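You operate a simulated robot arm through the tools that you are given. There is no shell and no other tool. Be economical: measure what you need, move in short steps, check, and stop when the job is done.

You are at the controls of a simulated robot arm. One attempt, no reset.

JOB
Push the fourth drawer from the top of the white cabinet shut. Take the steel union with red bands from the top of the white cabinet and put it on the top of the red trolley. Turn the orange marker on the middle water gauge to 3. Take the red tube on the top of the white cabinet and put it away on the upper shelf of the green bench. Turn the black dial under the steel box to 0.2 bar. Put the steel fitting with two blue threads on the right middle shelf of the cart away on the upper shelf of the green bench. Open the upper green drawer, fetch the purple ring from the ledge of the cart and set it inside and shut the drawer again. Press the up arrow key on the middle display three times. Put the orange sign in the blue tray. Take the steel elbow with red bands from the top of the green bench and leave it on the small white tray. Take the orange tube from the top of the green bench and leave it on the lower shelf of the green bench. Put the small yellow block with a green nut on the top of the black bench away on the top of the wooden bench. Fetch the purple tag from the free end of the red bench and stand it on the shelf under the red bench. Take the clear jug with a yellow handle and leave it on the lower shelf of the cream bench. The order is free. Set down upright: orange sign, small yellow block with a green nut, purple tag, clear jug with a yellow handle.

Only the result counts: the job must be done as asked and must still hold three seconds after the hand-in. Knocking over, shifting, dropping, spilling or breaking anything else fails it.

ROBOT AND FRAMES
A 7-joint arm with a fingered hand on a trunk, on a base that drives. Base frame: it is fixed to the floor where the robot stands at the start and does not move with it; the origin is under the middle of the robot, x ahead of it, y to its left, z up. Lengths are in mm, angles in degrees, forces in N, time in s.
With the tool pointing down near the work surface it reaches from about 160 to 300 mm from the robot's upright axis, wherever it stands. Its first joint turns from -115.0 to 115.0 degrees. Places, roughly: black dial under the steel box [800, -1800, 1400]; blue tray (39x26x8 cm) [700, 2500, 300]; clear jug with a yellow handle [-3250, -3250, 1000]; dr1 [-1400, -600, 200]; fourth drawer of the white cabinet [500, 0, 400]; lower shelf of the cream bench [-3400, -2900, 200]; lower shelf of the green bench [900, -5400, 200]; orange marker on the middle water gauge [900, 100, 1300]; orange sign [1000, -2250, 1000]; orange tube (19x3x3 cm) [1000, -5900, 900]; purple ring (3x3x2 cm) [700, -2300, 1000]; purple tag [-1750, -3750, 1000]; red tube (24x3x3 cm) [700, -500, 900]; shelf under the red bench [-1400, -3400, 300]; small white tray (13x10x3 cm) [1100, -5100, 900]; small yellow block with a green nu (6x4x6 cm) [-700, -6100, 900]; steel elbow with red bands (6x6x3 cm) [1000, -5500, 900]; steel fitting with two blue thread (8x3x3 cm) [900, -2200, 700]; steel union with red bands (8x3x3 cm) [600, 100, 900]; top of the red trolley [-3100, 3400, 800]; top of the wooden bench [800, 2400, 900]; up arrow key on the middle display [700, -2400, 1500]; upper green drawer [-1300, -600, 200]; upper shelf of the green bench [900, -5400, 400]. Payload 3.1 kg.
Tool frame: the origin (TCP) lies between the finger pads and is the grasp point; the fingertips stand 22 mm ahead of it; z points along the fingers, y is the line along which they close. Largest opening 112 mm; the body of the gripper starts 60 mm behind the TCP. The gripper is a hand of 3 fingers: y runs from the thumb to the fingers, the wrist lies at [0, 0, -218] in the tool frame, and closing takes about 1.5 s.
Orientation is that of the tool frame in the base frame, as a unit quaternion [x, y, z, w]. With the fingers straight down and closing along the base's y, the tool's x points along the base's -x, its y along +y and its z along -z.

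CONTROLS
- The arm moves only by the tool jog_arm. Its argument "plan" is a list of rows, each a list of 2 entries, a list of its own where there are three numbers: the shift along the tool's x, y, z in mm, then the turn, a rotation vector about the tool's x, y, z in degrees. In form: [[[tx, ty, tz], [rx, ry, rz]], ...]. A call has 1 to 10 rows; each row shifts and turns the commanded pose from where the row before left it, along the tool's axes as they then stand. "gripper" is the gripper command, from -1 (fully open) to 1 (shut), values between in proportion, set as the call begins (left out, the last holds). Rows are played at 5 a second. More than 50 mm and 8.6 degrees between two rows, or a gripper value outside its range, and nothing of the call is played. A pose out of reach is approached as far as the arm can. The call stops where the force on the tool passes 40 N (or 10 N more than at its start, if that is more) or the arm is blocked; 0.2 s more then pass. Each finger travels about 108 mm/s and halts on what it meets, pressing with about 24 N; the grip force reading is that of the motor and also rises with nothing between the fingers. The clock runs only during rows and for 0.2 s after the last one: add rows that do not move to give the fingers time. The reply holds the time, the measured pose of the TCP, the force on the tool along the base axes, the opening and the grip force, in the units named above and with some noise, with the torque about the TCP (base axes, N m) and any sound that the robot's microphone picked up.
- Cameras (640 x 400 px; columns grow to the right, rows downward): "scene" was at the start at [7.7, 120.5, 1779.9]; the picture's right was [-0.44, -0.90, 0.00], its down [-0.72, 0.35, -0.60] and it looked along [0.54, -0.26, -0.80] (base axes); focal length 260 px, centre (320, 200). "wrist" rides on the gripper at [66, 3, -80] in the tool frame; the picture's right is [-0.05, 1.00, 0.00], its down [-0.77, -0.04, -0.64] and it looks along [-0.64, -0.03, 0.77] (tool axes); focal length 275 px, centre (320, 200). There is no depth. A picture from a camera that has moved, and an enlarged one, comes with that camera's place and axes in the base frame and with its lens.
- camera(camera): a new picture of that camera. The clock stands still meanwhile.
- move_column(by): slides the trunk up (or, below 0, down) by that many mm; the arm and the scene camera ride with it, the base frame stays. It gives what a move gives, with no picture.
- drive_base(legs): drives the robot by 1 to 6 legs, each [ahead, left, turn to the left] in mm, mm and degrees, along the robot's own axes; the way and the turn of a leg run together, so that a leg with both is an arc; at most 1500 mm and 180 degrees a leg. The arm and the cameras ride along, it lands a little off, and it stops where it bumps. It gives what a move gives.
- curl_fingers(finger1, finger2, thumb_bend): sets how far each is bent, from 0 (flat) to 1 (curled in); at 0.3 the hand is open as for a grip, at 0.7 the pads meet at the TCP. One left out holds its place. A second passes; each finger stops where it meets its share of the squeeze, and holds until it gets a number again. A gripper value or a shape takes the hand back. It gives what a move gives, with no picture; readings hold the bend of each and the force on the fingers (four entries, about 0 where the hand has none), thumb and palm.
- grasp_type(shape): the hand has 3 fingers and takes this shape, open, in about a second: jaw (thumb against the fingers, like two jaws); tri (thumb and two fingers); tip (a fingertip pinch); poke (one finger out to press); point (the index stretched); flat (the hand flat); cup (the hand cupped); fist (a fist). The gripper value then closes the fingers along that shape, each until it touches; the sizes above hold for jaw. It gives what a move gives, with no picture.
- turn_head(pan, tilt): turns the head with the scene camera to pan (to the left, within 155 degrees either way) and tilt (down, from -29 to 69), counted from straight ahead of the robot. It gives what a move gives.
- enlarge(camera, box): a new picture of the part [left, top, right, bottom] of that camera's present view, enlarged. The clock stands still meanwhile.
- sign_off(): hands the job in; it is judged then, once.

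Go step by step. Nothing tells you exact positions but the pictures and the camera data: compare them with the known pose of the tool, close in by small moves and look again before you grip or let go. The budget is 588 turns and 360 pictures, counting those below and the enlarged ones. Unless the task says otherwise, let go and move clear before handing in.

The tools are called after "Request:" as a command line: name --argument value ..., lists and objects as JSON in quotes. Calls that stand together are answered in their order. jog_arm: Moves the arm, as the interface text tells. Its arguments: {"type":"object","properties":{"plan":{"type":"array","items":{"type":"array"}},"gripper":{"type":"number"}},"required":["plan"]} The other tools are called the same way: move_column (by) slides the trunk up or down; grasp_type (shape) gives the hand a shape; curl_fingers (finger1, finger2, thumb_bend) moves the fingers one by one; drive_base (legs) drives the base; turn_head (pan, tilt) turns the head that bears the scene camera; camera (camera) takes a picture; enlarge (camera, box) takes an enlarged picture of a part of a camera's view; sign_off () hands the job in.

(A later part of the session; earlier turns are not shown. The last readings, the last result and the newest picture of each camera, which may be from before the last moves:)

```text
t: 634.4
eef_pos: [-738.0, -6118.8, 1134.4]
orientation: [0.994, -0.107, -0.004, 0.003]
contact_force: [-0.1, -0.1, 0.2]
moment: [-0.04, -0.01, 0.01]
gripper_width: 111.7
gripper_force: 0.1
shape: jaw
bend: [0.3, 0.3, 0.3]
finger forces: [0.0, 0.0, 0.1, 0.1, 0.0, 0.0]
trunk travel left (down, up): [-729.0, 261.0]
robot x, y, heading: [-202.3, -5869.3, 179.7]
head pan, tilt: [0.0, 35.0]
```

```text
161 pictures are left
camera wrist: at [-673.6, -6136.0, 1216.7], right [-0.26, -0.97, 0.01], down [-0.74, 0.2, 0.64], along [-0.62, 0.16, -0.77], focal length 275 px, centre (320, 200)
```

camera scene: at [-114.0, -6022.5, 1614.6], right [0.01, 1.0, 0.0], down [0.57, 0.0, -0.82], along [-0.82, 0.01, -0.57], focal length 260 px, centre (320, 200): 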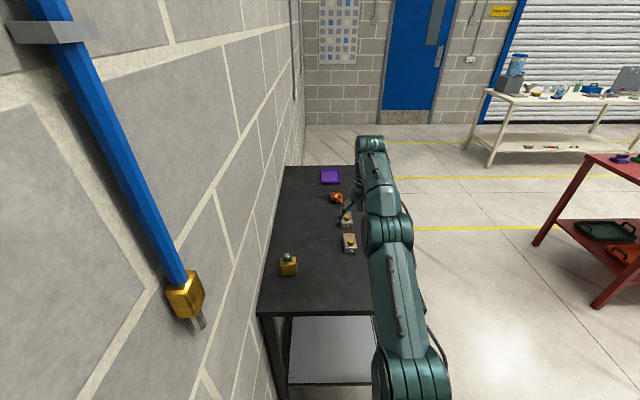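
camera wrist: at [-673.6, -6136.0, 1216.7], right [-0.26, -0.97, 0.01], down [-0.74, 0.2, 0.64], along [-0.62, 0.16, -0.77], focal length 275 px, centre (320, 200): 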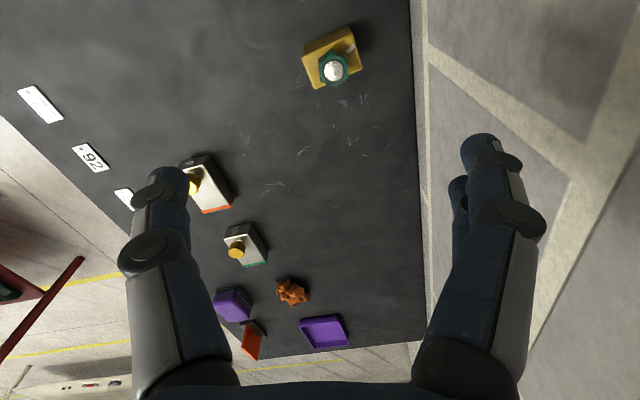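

I trim, rotate 22° to square with the block, and lower part way.

Request:
jog_arm --plan '[[[-6, 14, 0], [0, 0, -7.5]], [[0, 0, 0], [0, 0, -7.5]], [[0, 0, 0], [0, 0, -7]]]'

Request:
move_column --by -130

Request:
camera --camera "wrist"

```text
t: 635.2
eef_pos: [-748.0, -6130.8, 1134.8]
orientation: [0.996, 0.084, -0.004, 0.002]
contact_force: [-1.0, 0.1, -0.6]
moment: [-0.04, 0.01, 0.03]
gripper_width: 111.9
gripper_force: 0.0
shape: jaw
bend: [0.3, 0.3, 0.3]
finger forces: [0.0, 0.0, 0.0, 0.1, 0.0, 0.0]
trunk travel left (down, up): [-729.0, 261.0]
robot x, y, heading: [-202.5, -5864.5, 179.8]
head pan, tilt: [0.0, 35.0]
```

```text
t: 636.8
eef_pos: [-748.2, -6128.7, 1004.5]
orientation: [0.996, 0.084, -0.004, 0.003]
contact_force: [0.7, 0.1, -0.8]
moment: [0.02, -0.01, 0.0]
gripper_width: 111.9
gripper_force: 0.0
shape: jaw
bend: [0.3, 0.3, 0.3]
finger forces: [0.0, 0.0, 0.1, 0.0, 0.1, 0.0]
trunk travel left (down, up): [-599.0, 391.0]
robot x, y, heading: [-206.1, -5868.4, 179.6]
head pan, tilt: [0.0, 35.0]
```

```text
160 pictures are left
camera wrist: at [-681.9, -6121.5, 1087.0], right [0.12, -0.99, 0.0], down [-0.76, -0.09, 0.64], along [-0.64, -0.08, -0.77], focal length 275 px, centre (320, 200)
```

wrist: 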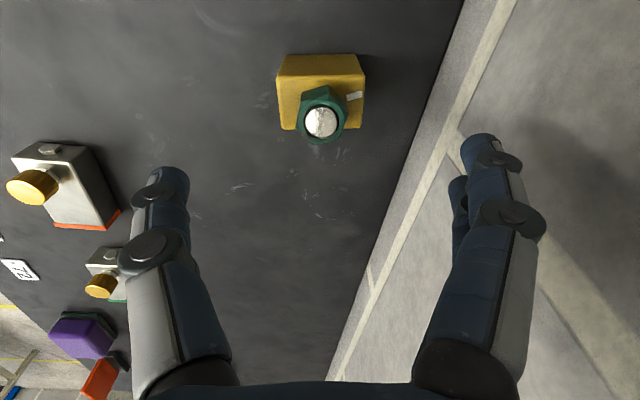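

Aligned. I pre-close to ~84 mm and descend around the body.

Request:
jog_arm --plan '[[[0, 0, 0], [0, 0, 0]], [[0, 0, 20], [0, 0, 0]], [[0, 0, 20], [0, 0, 0]], [[0, 0, 20], [0, 0, 0]], [[0, 0, 15], [0, 0, 0]]]' --gripper -0.5

Request:
camera --camera "wrist"

```text
t: 638.0
eef_pos: [-746.4, -6127.4, 931.7]
orientation: [0.996, 0.084, -0.003, 0.004]
contact_force: [-0.2, 0.7, -0.8]
moment: [0.0, 0.02, 0.0]
gripper_width: 84.3
gripper_force: 0.0
shape: jaw
bend: [0.63, 0.63, 0.6]
finger forces: [0.0, 0.0, 0.0, 0.0, 0.1, 0.0]
trunk travel left (down, up): [-599.0, 391.0]
robot x, y, heading: [-203.8, -5867.9, 179.9]
head pan, tilt: [0.0, 35.0]
```

```text
159 pictures are left
camera wrist: at [-681.3, -6120.3, 1012.8], right [0.12, -0.99, 0.01], down [-0.76, -0.09, 0.64], along [-0.64, -0.08, -0.77], focal length 275 px, centre (320, 200)
```

wrist: 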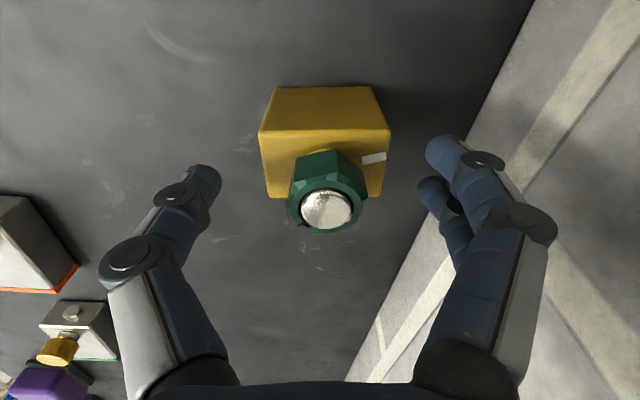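

Body top is at about z≈905. I trim and descend to z≈893, then close.

Request:
jog_arm --plan '[[[-5, 3, 12], [0, 0, 0]], [[0, 0, 12], [0, 0, 0]], [[0, 0, 8], [0, 0, 0]], [[0, 0, 5], [0, 0, 0]]]'

Request:
jog_arm --plan '[[[0, 0, 0], [0, 0, 0]], [[0, 0, 0], [0, 0, 0]], [[0, 0, 0], [0, 0, 0]], [[0, 0, 0], [0, 0, 0]], [[0, 0, 0], [0, 0, 0]], [[0, 0, 0], [0, 0, 0]]]' --gripper 1

Request:
camera --camera "wrist"

```text
t: 639.0
eef_pos: [-751.7, -6134.1, 892.0]
orientation: [0.996, 0.084, -0.004, 0.002]
contact_force: [1.0, 0.1, -0.4]
moment: [-0.04, 0.01, 0.03]
gripper_width: 84.4
gripper_force: 0.0
shape: jaw
bend: [0.63, 0.63, 0.6]
finger forces: [0.1, 0.1, 0.0, 0.0, 0.0, 0.0]
trunk travel left (down, up): [-599.0, 391.0]
robot x, y, heading: [-202.9, -5865.6, 179.3]
head pan, tilt: [0.0, 35.0]
```

```text
t: 640.4
eef_pos: [-752.5, -6132.6, 891.0]
orientation: [0.996, 0.084, -0.005, 0.002]
contact_force: [0.4, 0.3, 0.0]
moment: [0.02, -0.03, 0.01]
gripper_width: 49.9
gripper_force: 24.2
shape: jaw
bend: [0.73, 0.73, 0.7]
finger forces: [10.9, 11.0, 0.1, 0.0, 21.8, 0.1]
trunk travel left (down, up): [-599.0, 391.0]
robot x, y, heading: [-198.8, -5869.3, 179.4]
head pan, tilt: [0.0, 35.0]
```

```text
158 pictures are left
camera wrist: at [-686.5, -6125.3, 973.9], right [0.12, -0.99, 0.0], down [-0.76, -0.09, 0.64], along [-0.64, -0.08, -0.77], focal length 275 px, centre (320, 200)
```

wrist: 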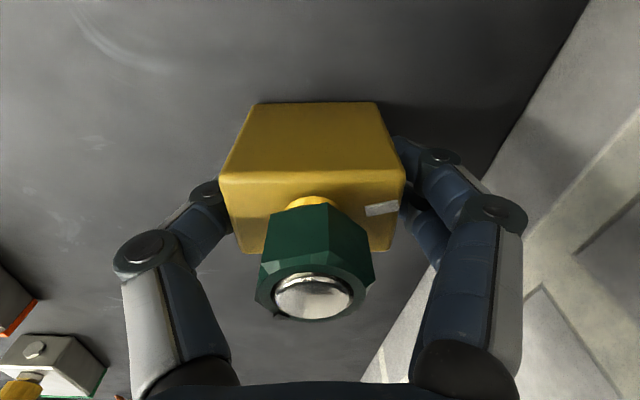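

Firm grip. I raise it and drive north along the aisle toward the wooden bench.

Request:
move_column --by 230

Request:
drive_base --legs '[[0, -1400, 0], [0, -1400, 0], [0, -1400, 0]]'

```text
t: 642.8
eef_pos: [-752.5, -6132.5, 1121.2]
orientation: [0.996, 0.084, -0.003, 0.001]
contact_force: [-0.2, -0.3, -4.2]
moment: [-0.04, 0.0, -0.02]
gripper_width: 49.8
gripper_force: 23.9
shape: jaw
bend: [0.73, 0.73, 0.7]
finger forces: [10.9, 11.0, 0.1, 0.1, 21.7, 0.0]
trunk travel left (down, up): [-829.0, 161.0]
robot x, y, heading: [-203.1, -5869.2, 179.3]
head pan, tilt: [0.0, 35.0]
```

```text
t: 663.1
eef_pos: [-669.2, -1898.6, 1121.5]
orientation: [0.997, 0.075, -0.004, 0.002]
contact_force: [-0.3, 0.2, -4.0]
moment: [0.03, -0.02, -0.01]
gripper_width: 49.7
gripper_force: 23.7
shape: jaw
bend: [0.73, 0.73, 0.7]
finger forces: [10.9, 11.0, 0.1, 0.0, 21.9, 0.1]
trunk travel left (down, up): [-829.0, 161.0]
robot x, y, heading: [-115.2, -1641.7, 178.7]
head pan, tilt: [0.0, 35.0]
```

Good. On to y≈1700, then turn toward the wooden bench.

Request:
drive_base --legs '[[250, 0, 1], [0, -1400, 0], [0, -1400, 0], [0, -540, 0], [0, 0, -180]]'

Request:
turn_head --pan 15 --tilt 35

Request:
camera --camera "scene"

```text
t: 687.9
eef_pos: [203.7, 1959.8, 1122.2]
orientation: [-0.1, 0.995, 0.001, 0.003]
contact_force: [-0.1, 0.1, -3.8]
moment: [0.02, 0.02, -0.02]
gripper_width: 49.5
gripper_force: 23.5
shape: jaw
bend: [0.73, 0.73, 0.7]
finger forces: [10.8, 10.9, 0.0, 0.0, 21.7, 0.1]
trunk travel left (down, up): [-829.0, 161.0]
robot x, y, heading: [-339.8, 1674.8, 1.2]
head pan, tilt: [0.0, 35.0]
```

```text
t: 688.7
eef_pos: [202.9, 1960.3, 1122.2]
orientation: [-0.1, 0.995, 0.002, 0.003]
contact_force: [0.5, -0.8, -4.1]
moment: [0.0, 0.01, 0.02]
gripper_width: 49.7
gripper_force: 24.4
shape: jaw
bend: [0.73, 0.73, 0.7]
finger forces: [10.8, 10.9, 0.1, 0.0, 21.7, 0.1]
trunk travel left (down, up): [-829.0, 161.0]
robot x, y, heading: [-338.4, 1676.8, 1.2]
head pan, tilt: [15.0, 35.0]
```

```text
157 pictures are left
camera scene: at [-315.5, 1854.7, 1714.6], right [0.28, -0.96, 0.0], down [-0.55, -0.16, -0.82], along [0.79, 0.23, -0.57], focal length 260 px, centre (320, 200)
```

scene: 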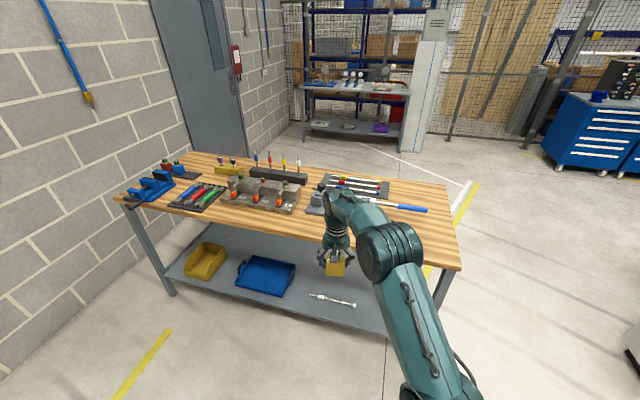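

The bench's right end is free near (650,1640). I drive there.

Request:
drive_base --legs '[[0, -320, -1], [440, 0, 0]]'

Request:
camera --camera "wrist"

Request:
camera --camera "scene"

```text
t: 693.1
eef_pos: [653.9, 1620.5, 1122.8]
orientation: [-0.085, 0.996, 0.002, 0.003]
contact_force: [-0.4, 0.6, -3.1]
moment: [0.02, -0.02, 0.01]
gripper_width: 49.5
gripper_force: 24.2
shape: jaw
bend: [0.73, 0.73, 0.7]
finger forces: [10.8, 11.1, 0.0, 0.0, 21.8, 0.0]
trunk travel left (down, up): [-829.0, 161.0]
robot x, y, heading: [102.1, 1354.8, -0.3]
head pan, tilt: [15.0, 35.0]
```

```text
156 pictures are left
camera wrist: at [586.6, 1610.6, 1203.7], right [-0.12, 0.99, 0.0], down [0.76, 0.09, 0.64], along [0.64, 0.08, -0.77], focal length 275 px, centre (320, 200)
```

wrist: 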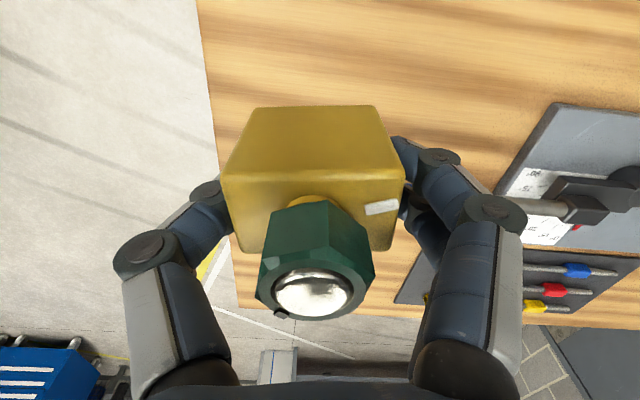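

```text
155 pictures are left
camera scene: at [131.8, 1530.7, 1714.6], right [0.25, -0.97, 0.0], down [-0.56, -0.14, -0.82], along [0.79, 0.21, -0.57], focal length 260 px, centre (320, 200)
```

scene: 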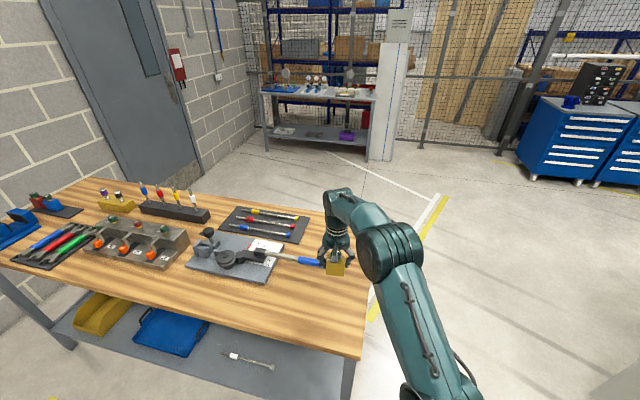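

Clear of the tools. Lowering toward the bench top.

Request:
move_column --by -190

Request:
move_column --by -20

Request:
move_column --by -15

Request:
camera --camera "wrist"

```text
t: 695.1
eef_pos: [654.8, 1618.9, 939.7]
orientation: [-0.085, 0.996, 0.007, 0.014]
contact_force: [-2.3, -1.7, 20.6]
moment: [-0.1, 0.07, 0.03]
gripper_width: 50.0
gripper_force: 23.7
shape: jaw
bend: [0.75, 0.74, 0.71]
finger forces: [12.8, 12.6, 0.0, 0.0, 26.8, 0.0]
trunk travel left (down, up): [-639.0, 351.0]
robot x, y, heading: [105.2, 1356.2, -0.9]
head pan, tilt: [15.0, 35.0]
stopped: the force on the tool passed its limit at 42 N (the readings are from after the stop); the commanded pose is now the measured one
```

```text
t: 695.5
eef_pos: [654.3, 1620.1, 937.3]
orientation: [-0.084, 0.996, 0.009, 0.017]
contact_force: [-8.3, -3.3, 25.8]
moment: [-0.13, 0.09, -0.04]
gripper_width: 50.5
gripper_force: 24.0
shape: jaw
bend: [0.75, 0.75, 0.72]
finger forces: [12.0, 12.3, 0.0, 0.1, 27.0, 0.0]
trunk travel left (down, up): [-635.0, 355.0]
robot x, y, heading: [103.1, 1355.3, -0.3]
head pan, tilt: [15.0, 35.0]
stopped: the force on the tool passed its limit at 45 N (the readings are from after the stop); the commanded pose is now the measured one
```

```text
t: 695.9
eef_pos: [656.1, 1621.2, 938.5]
orientation: [-0.084, 0.996, 0.01, 0.021]
contact_force: [-8.9, -5.0, 27.6]
moment: [-0.21, 0.14, 0.0]
gripper_width: 50.6
gripper_force: 23.7
shape: jaw
bend: [0.75, 0.75, 0.72]
finger forces: [12.0, 12.0, 0.0, 0.0, 27.3, 0.0]
trunk travel left (down, up): [-631.0, 359.0]
robot x, y, heading: [101.6, 1352.1, -0.1]
head pan, tilt: [15.0, 35.0]
stopped: the force on the tool passed its limit at 45 N (the readings are from after the stop); the commanded pose is now the measured one
```

```text
154 pictures are left
camera wrist: at [585.3, 1609.8, 1017.7], right [-0.12, 0.99, 0.02], down [0.74, 0.08, 0.67], along [0.66, 0.1, -0.74], focal length 275 px, centre (320, 200)
```

wrist: 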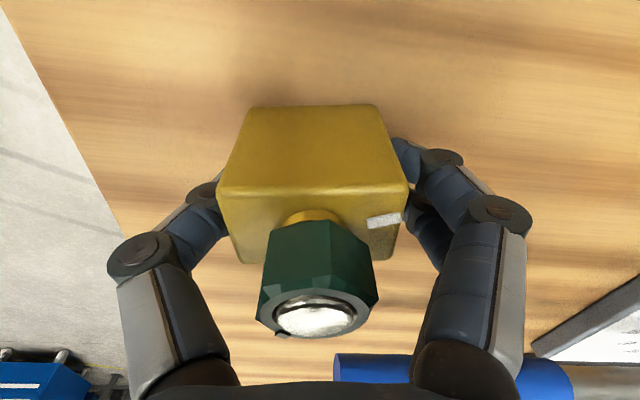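

Seated with a slight overpress; I unload, open and lift.

Request:
move_column --by 6

Request:
jog_arm --plan '[[[0, 0, 0], [0, 0, 0]], [[0, 0, 0], [0, 0, 0]], [[0, 0, 0], [0, 0, 0]], [[0, 0, 0], [0, 0, 0]], [[0, 0, 0], [0, 0, 0]]]' --gripper -0.6

Request:
move_column --by 150

Request:
camera --camera "wrist"

```text
t: 696.4
eef_pos: [658.1, 1621.2, 940.9]
orientation: [-0.086, 0.996, 0.009, 0.019]
contact_force: [-3.2, -1.3, 6.3]
moment: [-0.03, 0.04, 0.0]
gripper_width: 50.4
gripper_force: 24.0
shape: jaw
bend: [0.74, 0.74, 0.71]
finger forces: [11.6, 11.6, 0.0, 0.1, 23.9, 0.0]
trunk travel left (down, up): [-637.0, 353.0]
robot x, y, heading: [102.7, 1355.0, -0.7]
head pan, tilt: [15.0, 35.0]
```

```text
t: 697.6
eef_pos: [658.3, 1621.9, 939.0]
orientation: [-0.086, 0.996, 0.01, 0.017]
contact_force: [-0.3, -1.3, -0.1]
moment: [0.04, 0.01, -0.05]
gripper_width: 89.7
gripper_force: 0.1
shape: jaw
bend: [0.59, 0.59, 0.55]
finger forces: [0.0, 0.1, 0.0, 0.0, 0.0, 0.0]
trunk travel left (down, up): [-637.0, 353.0]
robot x, y, heading: [104.1, 1357.8, -0.3]
head pan, tilt: [15.0, 35.0]
```

```text
t: 699.4
eef_pos: [657.6, 1621.7, 1089.8]
orientation: [-0.084, 0.996, 0.009, 0.018]
contact_force: [-0.2, -0.4, 0.2]
moment: [-0.02, 0.0, 0.02]
gripper_width: 89.2
gripper_force: 0.1
shape: jaw
bend: [0.59, 0.59, 0.55]
finger forces: [0.0, 0.0, 0.1, 0.0, 0.0, 0.0]
trunk travel left (down, up): [-787.0, 203.0]
robot x, y, heading: [108.1, 1356.9, -0.6]
head pan, tilt: [15.0, 35.0]
```

```text
153 pictures are left
camera wrist: at [589.5, 1611.8, 1169.4], right [-0.12, 0.99, 0.02], down [0.74, 0.08, 0.66], along [0.66, 0.09, -0.75], focal length 275 px, centre (320, 200)
```

wrist: 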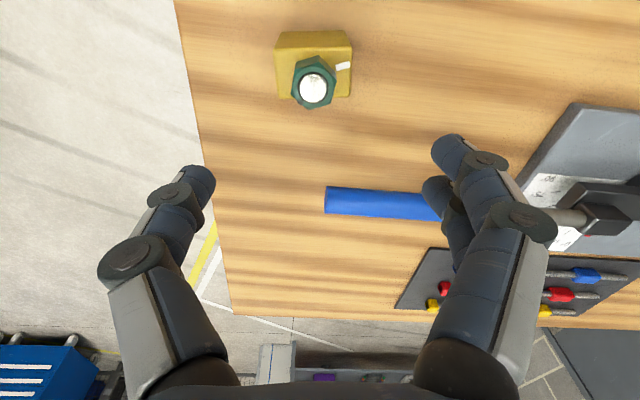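

The block stands on the wooden bench. Next the orange sign behind the cart's panel: I drive round behind the cabinet and cart.

Request:
drive_base --legs '[[0, -450, 0], [1000, 0, 0], [750, 0, 0], [0, 0, 180], [0, 1300, 0], [0, 1000, 0]]'

Request:
turn_head --pan 30 --tilt 25

Request:
camera --camera "scene"

```text
t: 729.2
eef_pos: [1377.1, -1746.0, 1090.0]
orientation: [0.995, 0.096, -0.017, 0.01]
contact_force: [0.4, 0.4, 0.4]
moment: [-0.03, 0.0, -0.02]
gripper_width: 89.3
gripper_force: 0.1
shape: jaw
bend: [0.59, 0.59, 0.55]
finger forces: [0.0, 0.0, 0.0, 0.0, 0.0, 0.0]
trunk travel left (down, up): [-787.0, 203.0]
robot x, y, heading: [1928.2, -1468.0, -179.2]
head pan, tilt: [15.0, 35.0]
```

```text
t: 730.0
eef_pos: [1377.2, -1745.0, 1089.2]
orientation: [0.995, 0.096, -0.017, 0.01]
contact_force: [0.1, -0.3, 0.0]
moment: [0.0, -0.01, 0.01]
gripper_width: 89.2
gripper_force: 0.1
shape: jaw
bend: [0.59, 0.59, 0.55]
finger forces: [0.0, 0.1, 0.0, 0.0, 0.0, 0.1]
trunk travel left (down, up): [-787.0, 203.0]
robot x, y, heading: [1927.7, -1468.7, -179.3]
head pan, tilt: [30.0, 25.0]
```

```text
152 pictures are left
camera scene: at [1910.5, -1664.7, 1688.5], right [-0.51, 0.86, 0.0], down [0.36, 0.22, -0.91], along [-0.78, -0.46, -0.42], focal length 260 px, centre (320, 200)
```

scene: 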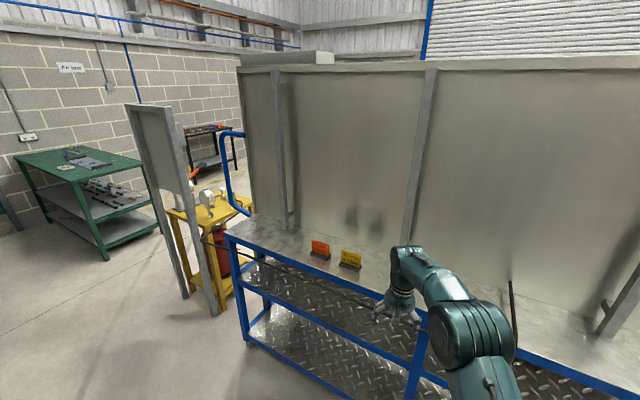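

There are an orange and a yellow sign on the rear ledge. I enlarge.

Request:
enlarge --camera "scene" --box '[290, 225, 386, 285]'

```text
6.67 times, centred on (338, 255) of scene
camera zoom: at [1910.5, -1664.7, 1688.5], right [-0.51, 0.86, 0.0], down [0.36, 0.22, -0.91], along [-0.78, -0.46, -0.42], focal length 1737 px, centre (200, -167)
```

zoom: 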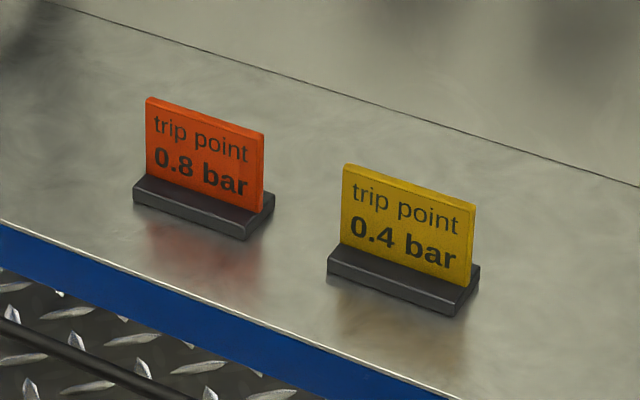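

I roll the hand so it closes across the sign's plate and drive over.

Request:
jog_arm --plan '[[[0, 0, 0], [0, 0, 8.5]], [[0, 0, 0], [0, 0, 8.5]], [[0, 0, 0], [0, 0, 8.5]], [[0, 0, 0], [0, 0, 8.5]], [[0, 0, 0], [0, 0, 8.5]], [[0, 0, 0], [0, 0, 8.5]], [[0, 0, 0], [0, 0, 8.5]], [[0, 0, 0], [0, 0, 8.5]], [[0, 0, 0], [0, 0, 8.5]], [[0, 0, 0], [0, 0, 8.5]]]' --gripper -0.3

Request:
jog_arm --plan '[[[0, 0, 0], [0, 1, 8]], [[0, 0, 0], [0, 1, 8]]]'

Request:
drive_base --legs '[[0, 400, -0.7], [230, 0, 0]]'

Request:
camera --camera "wrist"

```text
t: 732.2
eef_pos: [1377.5, -1746.7, 1090.6]
orientation: [0.797, -0.603, -0.007, 0.02]
contact_force: [0.4, 0.3, 0.7]
moment: [0.03, 0.0, -0.03]
gripper_width: 73.1
gripper_force: 0.1
shape: jaw
bend: [0.7, 0.7, 0.67]
finger forces: [0.0, 0.1, 0.1, 0.0, 0.0, 0.0]
trunk travel left (down, up): [-787.0, 203.0]
robot x, y, heading: [1929.6, -1466.6, -178.9]
head pan, tilt: [30.0, 25.0]
```

```text
t: 732.8
eef_pos: [1377.2, -1745.9, 1090.1]
orientation: [-0.707, 0.707, -0.009, -0.031]
contact_force: [0.5, 0.1, 0.0]
moment: [0.01, 0.01, 0.02]
gripper_width: 73.1
gripper_force: 0.1
shape: jaw
bend: [0.7, 0.7, 0.67]
finger forces: [0.1, 0.1, 0.0, 0.1, 0.0, 0.1]
trunk travel left (down, up): [-787.0, 203.0]
robot x, y, heading: [1926.5, -1466.0, -179.2]
head pan, tilt: [30.0, 25.0]
```

```text
t: 736.6
eef_pos: [1152.7, -2151.8, 1091.6]
orientation: [-0.705, 0.708, -0.009, -0.03]
contact_force: [-0.8, -0.2, 0.9]
moment: [0.01, 0.04, 0.0]
gripper_width: 73.2
gripper_force: 0.0
shape: jaw
bend: [0.7, 0.7, 0.67]
finger forces: [0.1, 0.1, 0.1, 0.0, 0.1, 0.1]
trunk travel left (down, up): [-787.0, 203.0]
robot x, y, heading: [1697.6, -1874.9, -179.7]
head pan, tilt: [30.0, 25.0]
```

```text
150 pictures are left
camera wrist: at [1151.2, -2212.9, 1175.7], right [-1.0, 0.05, 0.03], down [0.06, 0.81, 0.59], along [0.01, 0.59, -0.81], focal length 275 px, centre (320, 200)
```

wrist: 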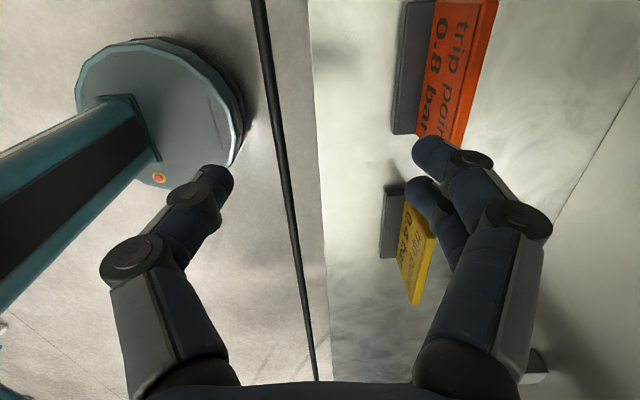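

I correct a small tilt and move above the orange plate at about (1078,-2170).

Request:
jog_arm --plan '[[[0, 0, 0], [1.7, -3.2, 0]]]'

Request:
drive_base --legs '[[73, 18, 0]]'

Request:
camera --camera "wrist"

```text
t: 737.0
eef_pos: [1154.6, -2151.6, 1089.1]
orientation: [-0.706, 0.708, 0.0, 0.0]
contact_force: [-0.8, 0.2, -0.1]
moment: [-0.01, -0.02, -0.02]
gripper_width: 73.0
gripper_force: 0.1
shape: jaw
bend: [0.7, 0.7, 0.67]
finger forces: [0.0, 0.0, 0.1, 0.0, 0.0, 0.0]
trunk travel left (down, up): [-787.0, 203.0]
robot x, y, heading: [1703.4, -1870.9, -179.5]
head pan, tilt: [30.0, 25.0]
```

```text
t: 738.1
eef_pos: [1078.8, -2168.1, 1089.3]
orientation: [-0.706, 0.708, -0.001, 0.001]
contact_force: [-0.1, -0.1, -0.1]
moment: [0.07, -0.02, -0.01]
gripper_width: 73.4
gripper_force: 0.1
shape: jaw
bend: [0.7, 0.7, 0.67]
finger forces: [0.0, 0.0, 0.1, 0.0, 0.0, 0.1]
trunk travel left (down, up): [-787.0, 203.0]
robot x, y, heading: [1629.8, -1891.8, -179.4]
head pan, tilt: [30.0, 25.0]
```

```text
149 pictures are left
camera wrist: at [1074.7, -2235.9, 1171.5], right [-1.0, 0.05, 0.0], down [0.04, 0.77, 0.64], along [0.03, 0.63, -0.77], focal length 275 px, centre (320, 200)
```

wrist: 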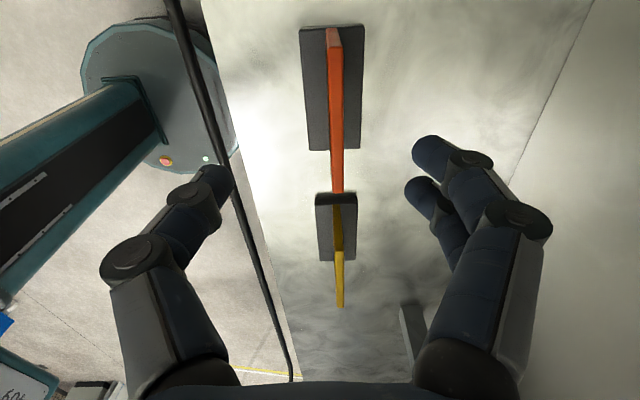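

Centred to within 10 mm. I trim, pre-close and descend over the plate.

Request:
jog_arm --plan '[[[9, 10, 0], [0, 0, 0]], [[0, 0, 20], [0, 0, 0]], [[0, 0, 20], [0, 0, 0]], [[0, 0, 10], [0, 0, 0]]]' --gripper 0.1

Request:
camera --camera "wrist"

```text
t: 739.1
eef_pos: [1070.8, -2178.2, 1040.3]
orientation: [-0.706, 0.709, -0.001, 0.0]
contact_force: [-0.4, 0.2, 0.3]
moment: [0.01, 0.02, -0.02]
gripper_width: 50.8
gripper_force: 0.0
shape: jaw
bend: [0.73, 0.73, 0.7]
finger forces: [0.0, 0.0, 0.0, 0.0, 0.1, 0.1]
trunk travel left (down, up): [-787.0, 203.0]
robot x, y, heading: [1632.7, -1891.0, -179.4]
head pan, tilt: [30.0, 25.0]
```

```text
148 pictures are left
camera wrist: at [1067.0, -2244.6, 1122.4], right [-1.0, 0.05, 0.0], down [0.04, 0.77, 0.64], along [0.03, 0.63, -0.77], focal length 275 px, centre (320, 200)
```

wrist: 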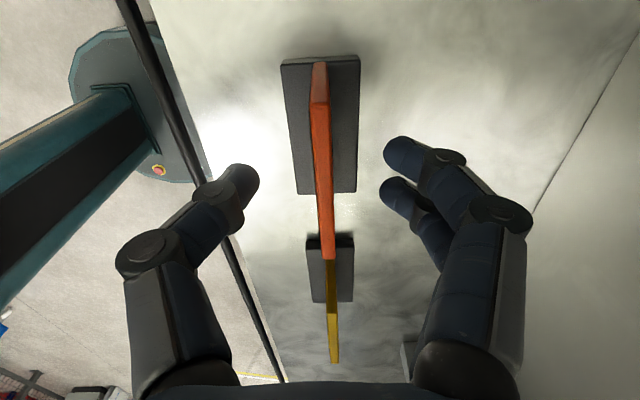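

Straddling the plate. Down 30 mm more and close.

Request:
jog_arm --plan '[[[2, 0, 15], [0, 0, 0]], [[0, 0, 10], [0, 0, 0]], [[0, 0, 5], [0, 0, 0]]]'

Request:
jog_arm --plan '[[[0, 0, 0], [0, 0, 0]], [[0, 0, 0], [0, 0, 0]], [[0, 0, 0], [0, 0, 0]], [[0, 0, 0], [0, 0, 0]], [[0, 0, 0], [0, 0, 0]], [[0, 0, 0], [0, 0, 0]]]' --gripper 1

Request:
camera --camera "wrist"

```text
t: 739.9
eef_pos: [1070.7, -2179.9, 1010.8]
orientation: [-0.705, 0.709, -0.001, 0.0]
contact_force: [-0.2, 0.1, 0.0]
moment: [-0.02, 0.01, 0.02]
gripper_width: 50.9
gripper_force: 0.0
shape: jaw
bend: [0.73, 0.73, 0.7]
finger forces: [0.0, 0.1, 0.0, 0.0, 0.0, 0.1]
trunk travel left (down, up): [-787.0, 203.0]
robot x, y, heading: [1626.0, -1891.6, -179.5]
head pan, tilt: [30.0, 25.0]
```

```text
t: 741.3
eef_pos: [1071.0, -2178.3, 1012.2]
orientation: [-0.706, 0.708, 0.0, 0.001]
contact_force: [-0.2, 0.7, 0.3]
moment: [0.01, -0.01, 0.01]
gripper_width: 2.3
gripper_force: 24.1
shape: jaw
bend: [0.7, 0.7, 0.7]
finger forces: [10.9, 10.6, 0.0, 0.0, 21.5, 0.1]
trunk travel left (down, up): [-787.0, 203.0]
robot x, y, heading: [1631.3, -1889.8, -179.6]
head pan, tilt: [30.0, 25.0]
```

```text
147 pictures are left
camera wrist: at [1066.5, -2246.5, 1093.1], right [-1.0, 0.05, 0.0], down [0.04, 0.77, 0.64], along [0.03, 0.63, -0.77], focal length 275 px, centre (320, 200)
```

wrist: 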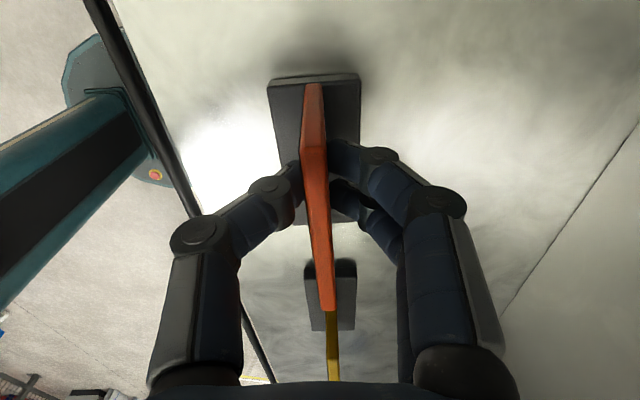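

The plate is held. I lift it and start back toward the wooden bench, where the blue tray stands on the lower shelf.

Request:
move_column --by 120

Request:
camera --camera "wrist"

Request:
drive_base --legs '[[-300, 0, 0], [0, -1400, 0], [0, -1350, 0], [1100, 0, 0], [1100, 0, 0]]'

```text
t: 742.8
eef_pos: [1070.5, -2178.9, 1131.0]
orientation: [-0.706, 0.709, 0.0, 0.001]
contact_force: [0.9, 0.4, 0.0]
moment: [-0.03, 0.03, 0.0]
gripper_width: 2.4
gripper_force: 23.5
shape: jaw
bend: [0.7, 0.7, 0.7]
finger forces: [10.9, 10.5, 0.0, 0.1, 21.5, 0.1]
trunk travel left (down, up): [-907.0, 83.0]
robot x, y, heading: [1625.5, -1888.8, -179.6]
head pan, tilt: [30.0, 25.0]
```

```text
146 pictures are left
camera wrist: at [1066.4, -2246.6, 1213.0], right [-1.0, 0.05, 0.0], down [0.04, 0.77, 0.64], along [0.03, 0.63, -0.77], focal length 275 px, centre (320, 200)
```

wrist: 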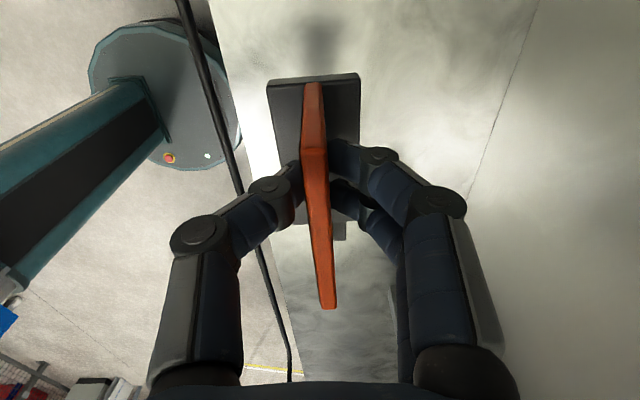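

```text
t: 768.4
eef_pos: [-867.0, 609.3, 1130.4]
orientation: [-0.701, 0.713, 0.0, 0.001]
contact_force: [-0.1, -1.0, -0.9]
moment: [-0.03, -0.01, 0.0]
gripper_width: 2.7
gripper_force: 24.0
shape: jaw
bend: [0.7, 0.7, 0.7]
finger forces: [11.0, 10.6, 0.1, 0.1, 21.5, 0.0]
trunk travel left (down, up): [-907.0, 83.0]
robot x, y, heading: [-306.9, 890.6, 179.5]
head pan, tilt: [30.0, 25.0]
```

Now turn to face the bench and move along to the tray, then lower the trunk.

Request:
drive_base --legs '[[0, 0, -179.5], [0, 1330, 0]]'

Request:
move_column --by -400

Request:
turn_head --pan 10 --tilt 30

Request:
camera --camera "scene"

```text
t: 782.1
eef_pos: [194.8, 2485.7, 1130.9]
orientation: [0.7, 0.714, 0.0, -0.002]
contact_force: [0.2, 0.2, -1.1]
moment: [0.01, -0.03, -0.01]
gripper_width: 2.3
gripper_force: 24.2
shape: jaw
bend: [0.7, 0.7, 0.7]
finger forces: [10.7, 10.4, 0.0, 0.0, 21.1, 0.0]
trunk travel left (down, up): [-907.0, 83.0]
robot x, y, heading: [-359.9, 2184.2, 2.0]
head pan, tilt: [30.0, 25.0]
```

```text
t: 785.9
eef_pos: [193.8, 2485.9, 729.9]
orientation: [0.7, 0.714, -0.001, -0.001]
contact_force: [0.7, 0.2, -1.6]
moment: [0.03, 0.04, 0.0]
gripper_width: 2.6
gripper_force: 24.3
shape: jaw
bend: [0.7, 0.7, 0.7]
finger forces: [10.8, 10.3, 0.1, 0.0, 21.0, 0.1]
trunk travel left (down, up): [-507.0, 483.0]
robot x, y, heading: [-359.9, 2184.6, 2.2]
head pan, tilt: [30.0, 25.0]
```

```text
t: 786.8
eef_pos: [194.2, 2486.4, 730.2]
orientation: [0.7, 0.714, 0.0, -0.001]
contact_force: [0.9, -0.3, -0.9]
moment: [0.03, -0.03, 0.03]
gripper_width: 2.4
gripper_force: 24.0
shape: jaw
bend: [0.7, 0.7, 0.7]
finger forces: [10.7, 10.3, 0.1, 0.0, 20.9, 0.1]
trunk travel left (down, up): [-507.0, 483.0]
robot x, y, heading: [-357.4, 2185.3, 1.6]
head pan, tilt: [10.0, 30.0]
```

```text
145 pictures are left
camera scene: at [-333.1, 2353.1, 1400.6], right [0.21, -0.98, 0.0], down [-0.49, -0.1, -0.87], along [0.85, 0.18, -0.5], focal length 260 px, centre (320, 200)
```

scene: 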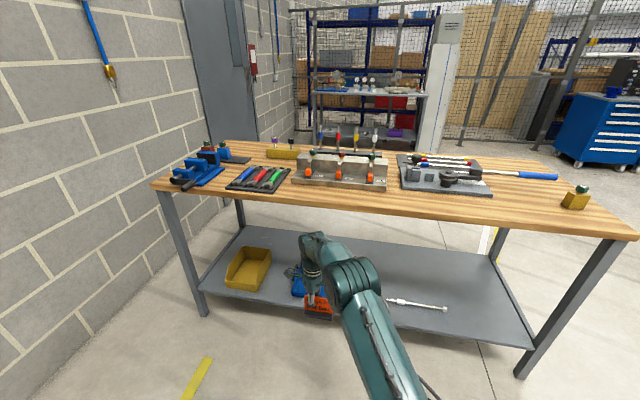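

I look with the wrist camera for the tray.

Request:
move_column --by -150

Request:
camera --camera "wrist"

Request:
turn_head --pan 25 --tilt 25

Request:
camera --camera "scene"

```text
t: 788.5
eef_pos: [193.4, 2485.3, 580.7]
orientation: [0.699, 0.715, -0.001, 0.0]
contact_force: [-1.2, 0.3, -1.7]
moment: [0.02, 0.01, -0.02]
gripper_width: 2.2
gripper_force: 24.0
shape: jaw
bend: [0.7, 0.7, 0.7]
finger forces: [10.8, 10.4, 0.0, 0.1, 20.9, 0.0]
trunk travel left (down, up): [-357.0, 633.0]
robot x, y, heading: [-355.6, 2183.5, 1.9]
head pan, tilt: [10.0, 30.0]
```

```text
144 pictures are left
camera wrist: at [195.1, 2551.0, 663.2], right [1.0, -0.03, 0.0], down [-0.02, -0.77, 0.64], along [-0.02, -0.64, -0.77], focal length 275 px, centre (320, 200)
```

wrist: 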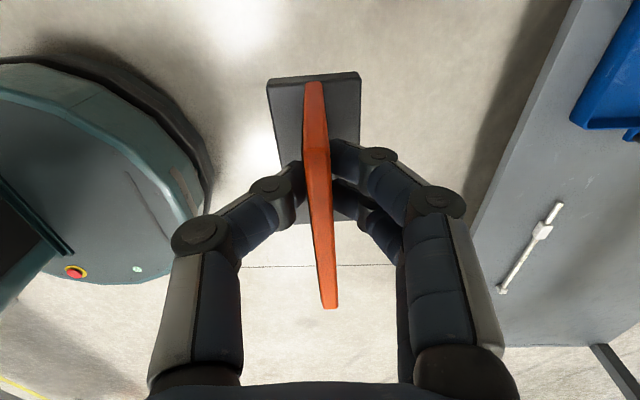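

```text
t: 789.3
eef_pos: [194.7, 2486.6, 580.3]
orientation: [0.7, 0.714, 0.0, 0.0]
contact_force: [0.6, -0.1, -1.1]
moment: [0.0, -0.01, 0.01]
gripper_width: 2.3
gripper_force: 24.3
shape: jaw
bend: [0.7, 0.7, 0.7]
finger forces: [10.7, 10.1, 0.1, 0.1, 21.1, 0.0]
trunk travel left (down, up): [-357.0, 633.0]
robot x, y, heading: [-355.0, 2186.0, 1.9]
head pan, tilt: [25.0, 25.0]
```

```text
143 pictures are left
camera scene: at [-339.4, 2375.9, 1258.5], right [0.45, -0.89, 0.0], down [-0.38, -0.19, -0.91], along [0.81, 0.41, -0.42], focal length 260 px, centre (320, 200)
```

scene: 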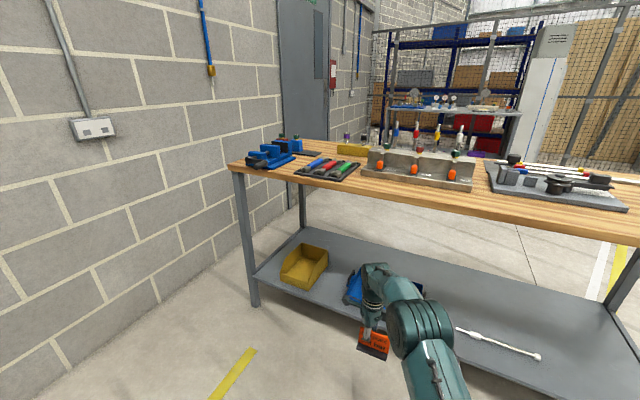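

Tray spans about x 587–820, y 2351–2750 on the shelf at z≈216. I lower and drive in under the bench top.

Request:
move_column --by -115

Request:
drive_base --legs '[[0, 50, -1.9], [360, 0, 0]]'

Request:
camera --camera "wrist"

Request:
camera --camera "scene"

```text
t: 790.7
eef_pos: [193.7, 2485.8, 465.8]
orientation: [0.7, 0.715, 0.0, -0.001]
contact_force: [-0.6, -0.1, -0.3]
moment: [0.02, 0.04, -0.01]
gripper_width: 2.1
gripper_force: 24.5
shape: jaw
bend: [0.7, 0.7, 0.7]
finger forces: [10.7, 10.2, 0.0, 0.1, 21.0, 0.0]
trunk travel left (down, up): [-242.0, 748.0]
robot x, y, heading: [-359.0, 2184.7, 2.0]
head pan, tilt: [25.0, 25.0]
```

```text
t: 793.6
eef_pos: [563.9, 2517.9, 465.3]
orientation: [0.711, 0.703, -0.001, -0.001]
contact_force: [0.3, 0.9, -0.3]
moment: [-0.01, -0.02, 0.0]
gripper_width: 2.3
gripper_force: 23.8
shape: jaw
bend: [0.7, 0.7, 0.7]
finger forces: [10.7, 10.3, 0.0, 0.0, 20.9, 0.0]
trunk travel left (down, up): [-242.0, 748.0]
robot x, y, heading: [4.6, 2232.0, 0.2]
head pan, tilt: [25.0, 25.0]
```

```text
142 pictures are left
camera wrist: at [567.2, 2583.1, 548.0], right [1.0, -0.06, 0.0], down [-0.04, -0.77, 0.64], along [-0.04, -0.63, -0.77], focal length 275 px, centre (320, 200)
```

wrist: 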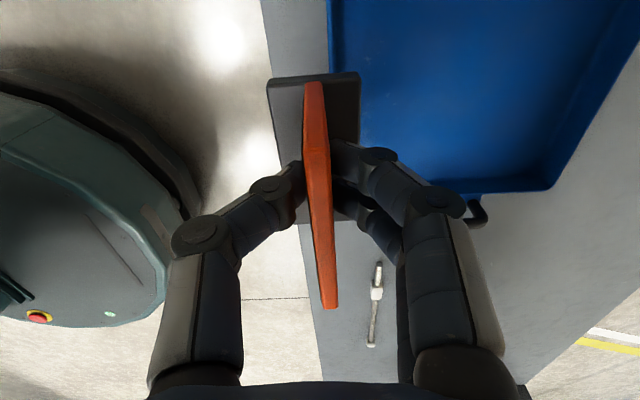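

```text
141 pictures are left
camera scene: at [27.0, 2426.1, 1143.5], right [0.42, -0.91, 0.0], down [-0.38, -0.18, -0.91], along [0.82, 0.38, -0.42], focal length 260 px, centre (320, 200)
```

scene: 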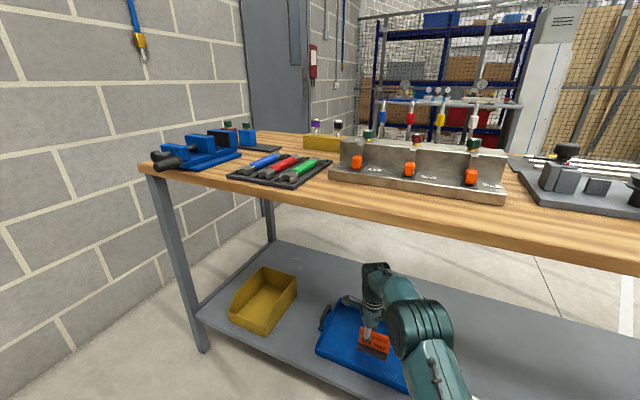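

The tray is just ahead. I drive 125 mm further so the sign is over its middle.

Request:
drive_base --legs '[[125, 15, 0]]'

Request:
camera --camera "wrist"

```text
t: 794.9
eef_pos: [693.5, 2533.4, 465.9]
orientation: [0.711, 0.704, -0.001, -0.001]
contact_force: [0.1, -0.4, -1.0]
moment: [0.07, 0.01, 0.02]
gripper_width: 1.9
gripper_force: 24.3
shape: jaw
bend: [0.7, 0.7, 0.7]
finger forces: [10.8, 10.3, 0.1, 0.0, 21.0, 0.0]
trunk travel left (down, up): [-242.0, 748.0]
robot x, y, heading: [130.6, 2248.1, -0.2]
head pan, tilt: [25.0, 25.0]
```

```text
140 pictures are left
camera wrist: at [696.2, 2598.2, 548.0], right [1.0, -0.06, 0.0], down [-0.05, -0.77, 0.64], along [-0.04, -0.63, -0.77], focal length 275 px, centre (320, 200)
```

wrist: 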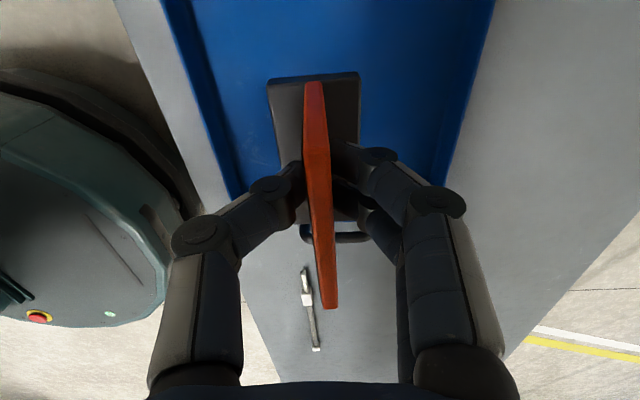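

Well centred over the tray. Lowering.

Request:
move_column --by -160

Request:
camera --camera "wrist"

Request:
move_column --by -15

Request:
move_column --by -10

```text
t: 796.7
eef_pos: [692.8, 2532.0, 311.4]
orientation: [0.711, 0.703, 0.005, 0.001]
contact_force: [-0.4, -0.9, 37.4]
moment: [0.0, -0.03, 0.02]
gripper_width: 5.6
gripper_force: 23.6
shape: jaw
bend: [0.72, 0.72, 0.73]
finger forces: [15.9, 15.9, 0.0, 0.0, 32.4, 0.0]
trunk travel left (down, up): [-82.0, 908.0]
robot x, y, heading: [130.8, 2249.3, 0.1]
head pan, tilt: [25.0, 25.0]
```

```text
139 pictures are left
camera wrist: at [695.7, 2597.9, 394.0], right [1.0, -0.06, 0.01], down [-0.05, -0.77, 0.63], along [-0.03, -0.63, -0.78], focal length 275 px, centre (320, 200)
```

wrist: 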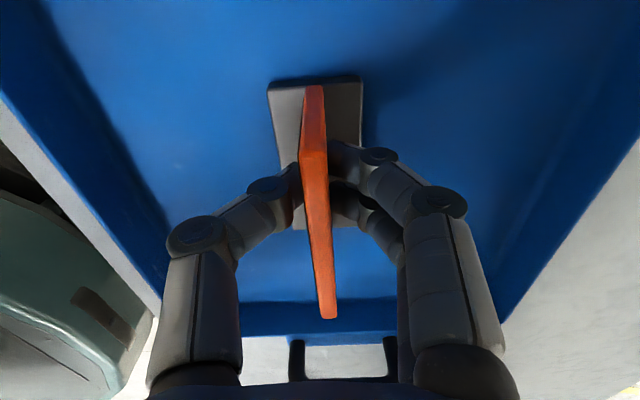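

```text
t: 797.0
eef_pos: [694.3, 2533.5, 310.6]
orientation: [0.712, 0.703, 0.008, 0.001]
contact_force: [-8.2, -5.3, 32.7]
moment: [-0.12, 0.16, 0.03]
gripper_width: 7.1
gripper_force: 24.0
shape: jaw
bend: [0.72, 0.72, 0.73]
finger forces: [13.3, 13.3, 0.1, 0.1, 34.7, 0.1]
trunk travel left (down, up): [-79.0, 911.0]
robot x, y, heading: [131.4, 2251.5, 0.1]
head pan, tilt: [25.0, 25.0]
stopped: the force on the tool passed its limit at 50 N (the readings are from after the stop); the commanded pose is now the measured one
```

```text
t: 797.4
eef_pos: [695.2, 2533.5, 310.9]
orientation: [0.712, 0.702, 0.009, 0.002]
contact_force: [-8.5, -5.1, 31.1]
moment: [-0.1, 0.14, -0.02]
gripper_width: 7.0
gripper_force: 24.2
shape: jaw
bend: [0.72, 0.72, 0.73]
finger forces: [13.1, 13.0, 0.1, 0.0, 34.1, 0.0]
trunk travel left (down, up): [-77.0, 913.0]
robot x, y, heading: [130.2, 2250.8, 0.1]
head pan, tilt: [25.0, 25.0]
stopped: the force on the tool passed its limit at 49 N (the readings are from after the stop); the commanded pose is now the measured one
```

Seated on the tray floor. I unload, open modestly and rise.

Request:
move_column --by 8

Request:
jog_arm --plan '[[[0, 0, 0], [0, 0, 0]], [[0, 0, 0], [0, 0, 0]], [[0, 0, 0], [0, 0, 0]], [[0, 0, 0], [0, 0, 0]]]' --gripper 0.2

Request:
move_column --by 140

Request:
camera --camera "wrist"

```text
t: 797.9
eef_pos: [694.8, 2532.9, 313.7]
orientation: [0.712, 0.703, 0.006, 0.001]
contact_force: [-0.9, -0.3, 2.9]
moment: [0.01, -0.02, 0.01]
gripper_width: 4.7
gripper_force: 23.9
shape: jaw
bend: [0.71, 0.71, 0.72]
finger forces: [11.7, 11.1, 0.0, 0.0, 24.1, 0.1]
trunk travel left (down, up): [-85.0, 905.0]
robot x, y, heading: [133.4, 2251.7, 0.2]
head pan, tilt: [25.0, 25.0]
```

```text
t: 798.9
eef_pos: [694.9, 2534.6, 314.2]
orientation: [0.711, 0.703, 0.006, 0.001]
contact_force: [0.0, 0.1, 0.3]
moment: [0.0, -0.02, -0.01]
gripper_width: 44.3
gripper_force: 0.1
shape: jaw
bend: [0.73, 0.73, 0.7]
finger forces: [0.0, 0.1, 0.0, 0.0, 0.0, 0.1]
trunk travel left (down, up): [-85.0, 905.0]
robot x, y, heading: [129.3, 2244.7, -0.1]
head pan, tilt: [25.0, 25.0]
```

```text
t: 800.6
eef_pos: [695.4, 2535.0, 453.6]
orientation: [0.711, 0.703, 0.005, 0.001]
contact_force: [0.3, -0.7, -0.2]
moment: [-0.01, -0.01, -0.01]
gripper_width: 44.2
gripper_force: 0.1
shape: jaw
bend: [0.73, 0.73, 0.7]
finger forces: [0.0, 0.0, 0.0, 0.0, 0.0, 0.0]
trunk travel left (down, up): [-225.0, 765.0]
robot x, y, heading: [134.1, 2248.5, 0.1]
head pan, tilt: [25.0, 25.0]
```

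```text
138 pictures are left
camera wrist: at [697.7, 2599.0, 536.3], right [1.0, -0.06, 0.01], down [-0.05, -0.77, 0.63], along [-0.03, -0.63, -0.78], focal length 275 px, centre (320, 200)
```

wrist: 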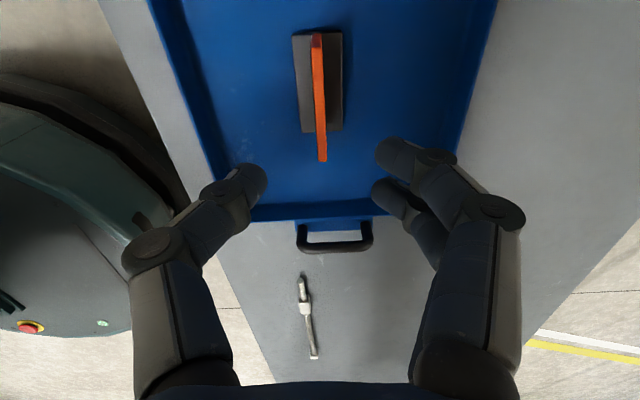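

The sign stands in the tray. Now the drawer: I back out, turn round and drive to the small green cabinet to look.

Request:
drive_base --legs '[[-420, 0, 0], [0, 0, 180], [0, 1400, 0], [0, 1400, 0]]'

Request:
turn_head --pan 5 --tilt 35

Request:
camera --camera "scene"

```text
t: 823.8
eef_pos: [-748.8, -833.7, 454.2]
orientation: [-0.705, 0.709, 0.001, -0.005]
contact_force: [-0.1, -0.1, -0.2]
moment: [0.02, -0.01, -0.03]
gripper_width: 44.4
gripper_force: 0.0
shape: jaw
bend: [0.73, 0.73, 0.7]
finger forces: [0.1, 0.0, 0.1, 0.0, 0.1, 0.1]
trunk travel left (down, up): [-225.0, 765.0]
robot x, y, heading: [-182.8, -545.2, -179.5]
head pan, tilt: [25.0, 25.0]
```

```text
t: 824.6
eef_pos: [-748.0, -834.3, 454.1]
orientation: [-0.705, 0.709, 0.0, -0.006]
contact_force: [-0.3, 0.9, 1.1]
moment: [-0.03, 0.01, 0.03]
gripper_width: 44.3
gripper_force: 0.0
shape: jaw
bend: [0.73, 0.73, 0.7]
finger forces: [0.0, 0.1, 0.1, 0.1, 0.0, 0.0]
trunk travel left (down, up): [-225.0, 765.0]
robot x, y, heading: [-186.0, -543.8, -179.7]
head pan, tilt: [5.0, 35.0]
```

```text
137 pictures are left
camera scene: at [-212.9, -705.7, 1111.2], right [-0.1, 1.0, 0.0], down [0.57, 0.05, -0.82], along [-0.82, -0.08, -0.57], focal length 260 px, centre (320, 200)
```

scene: 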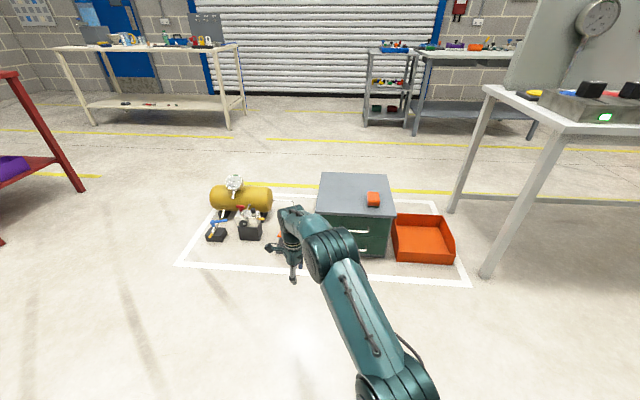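

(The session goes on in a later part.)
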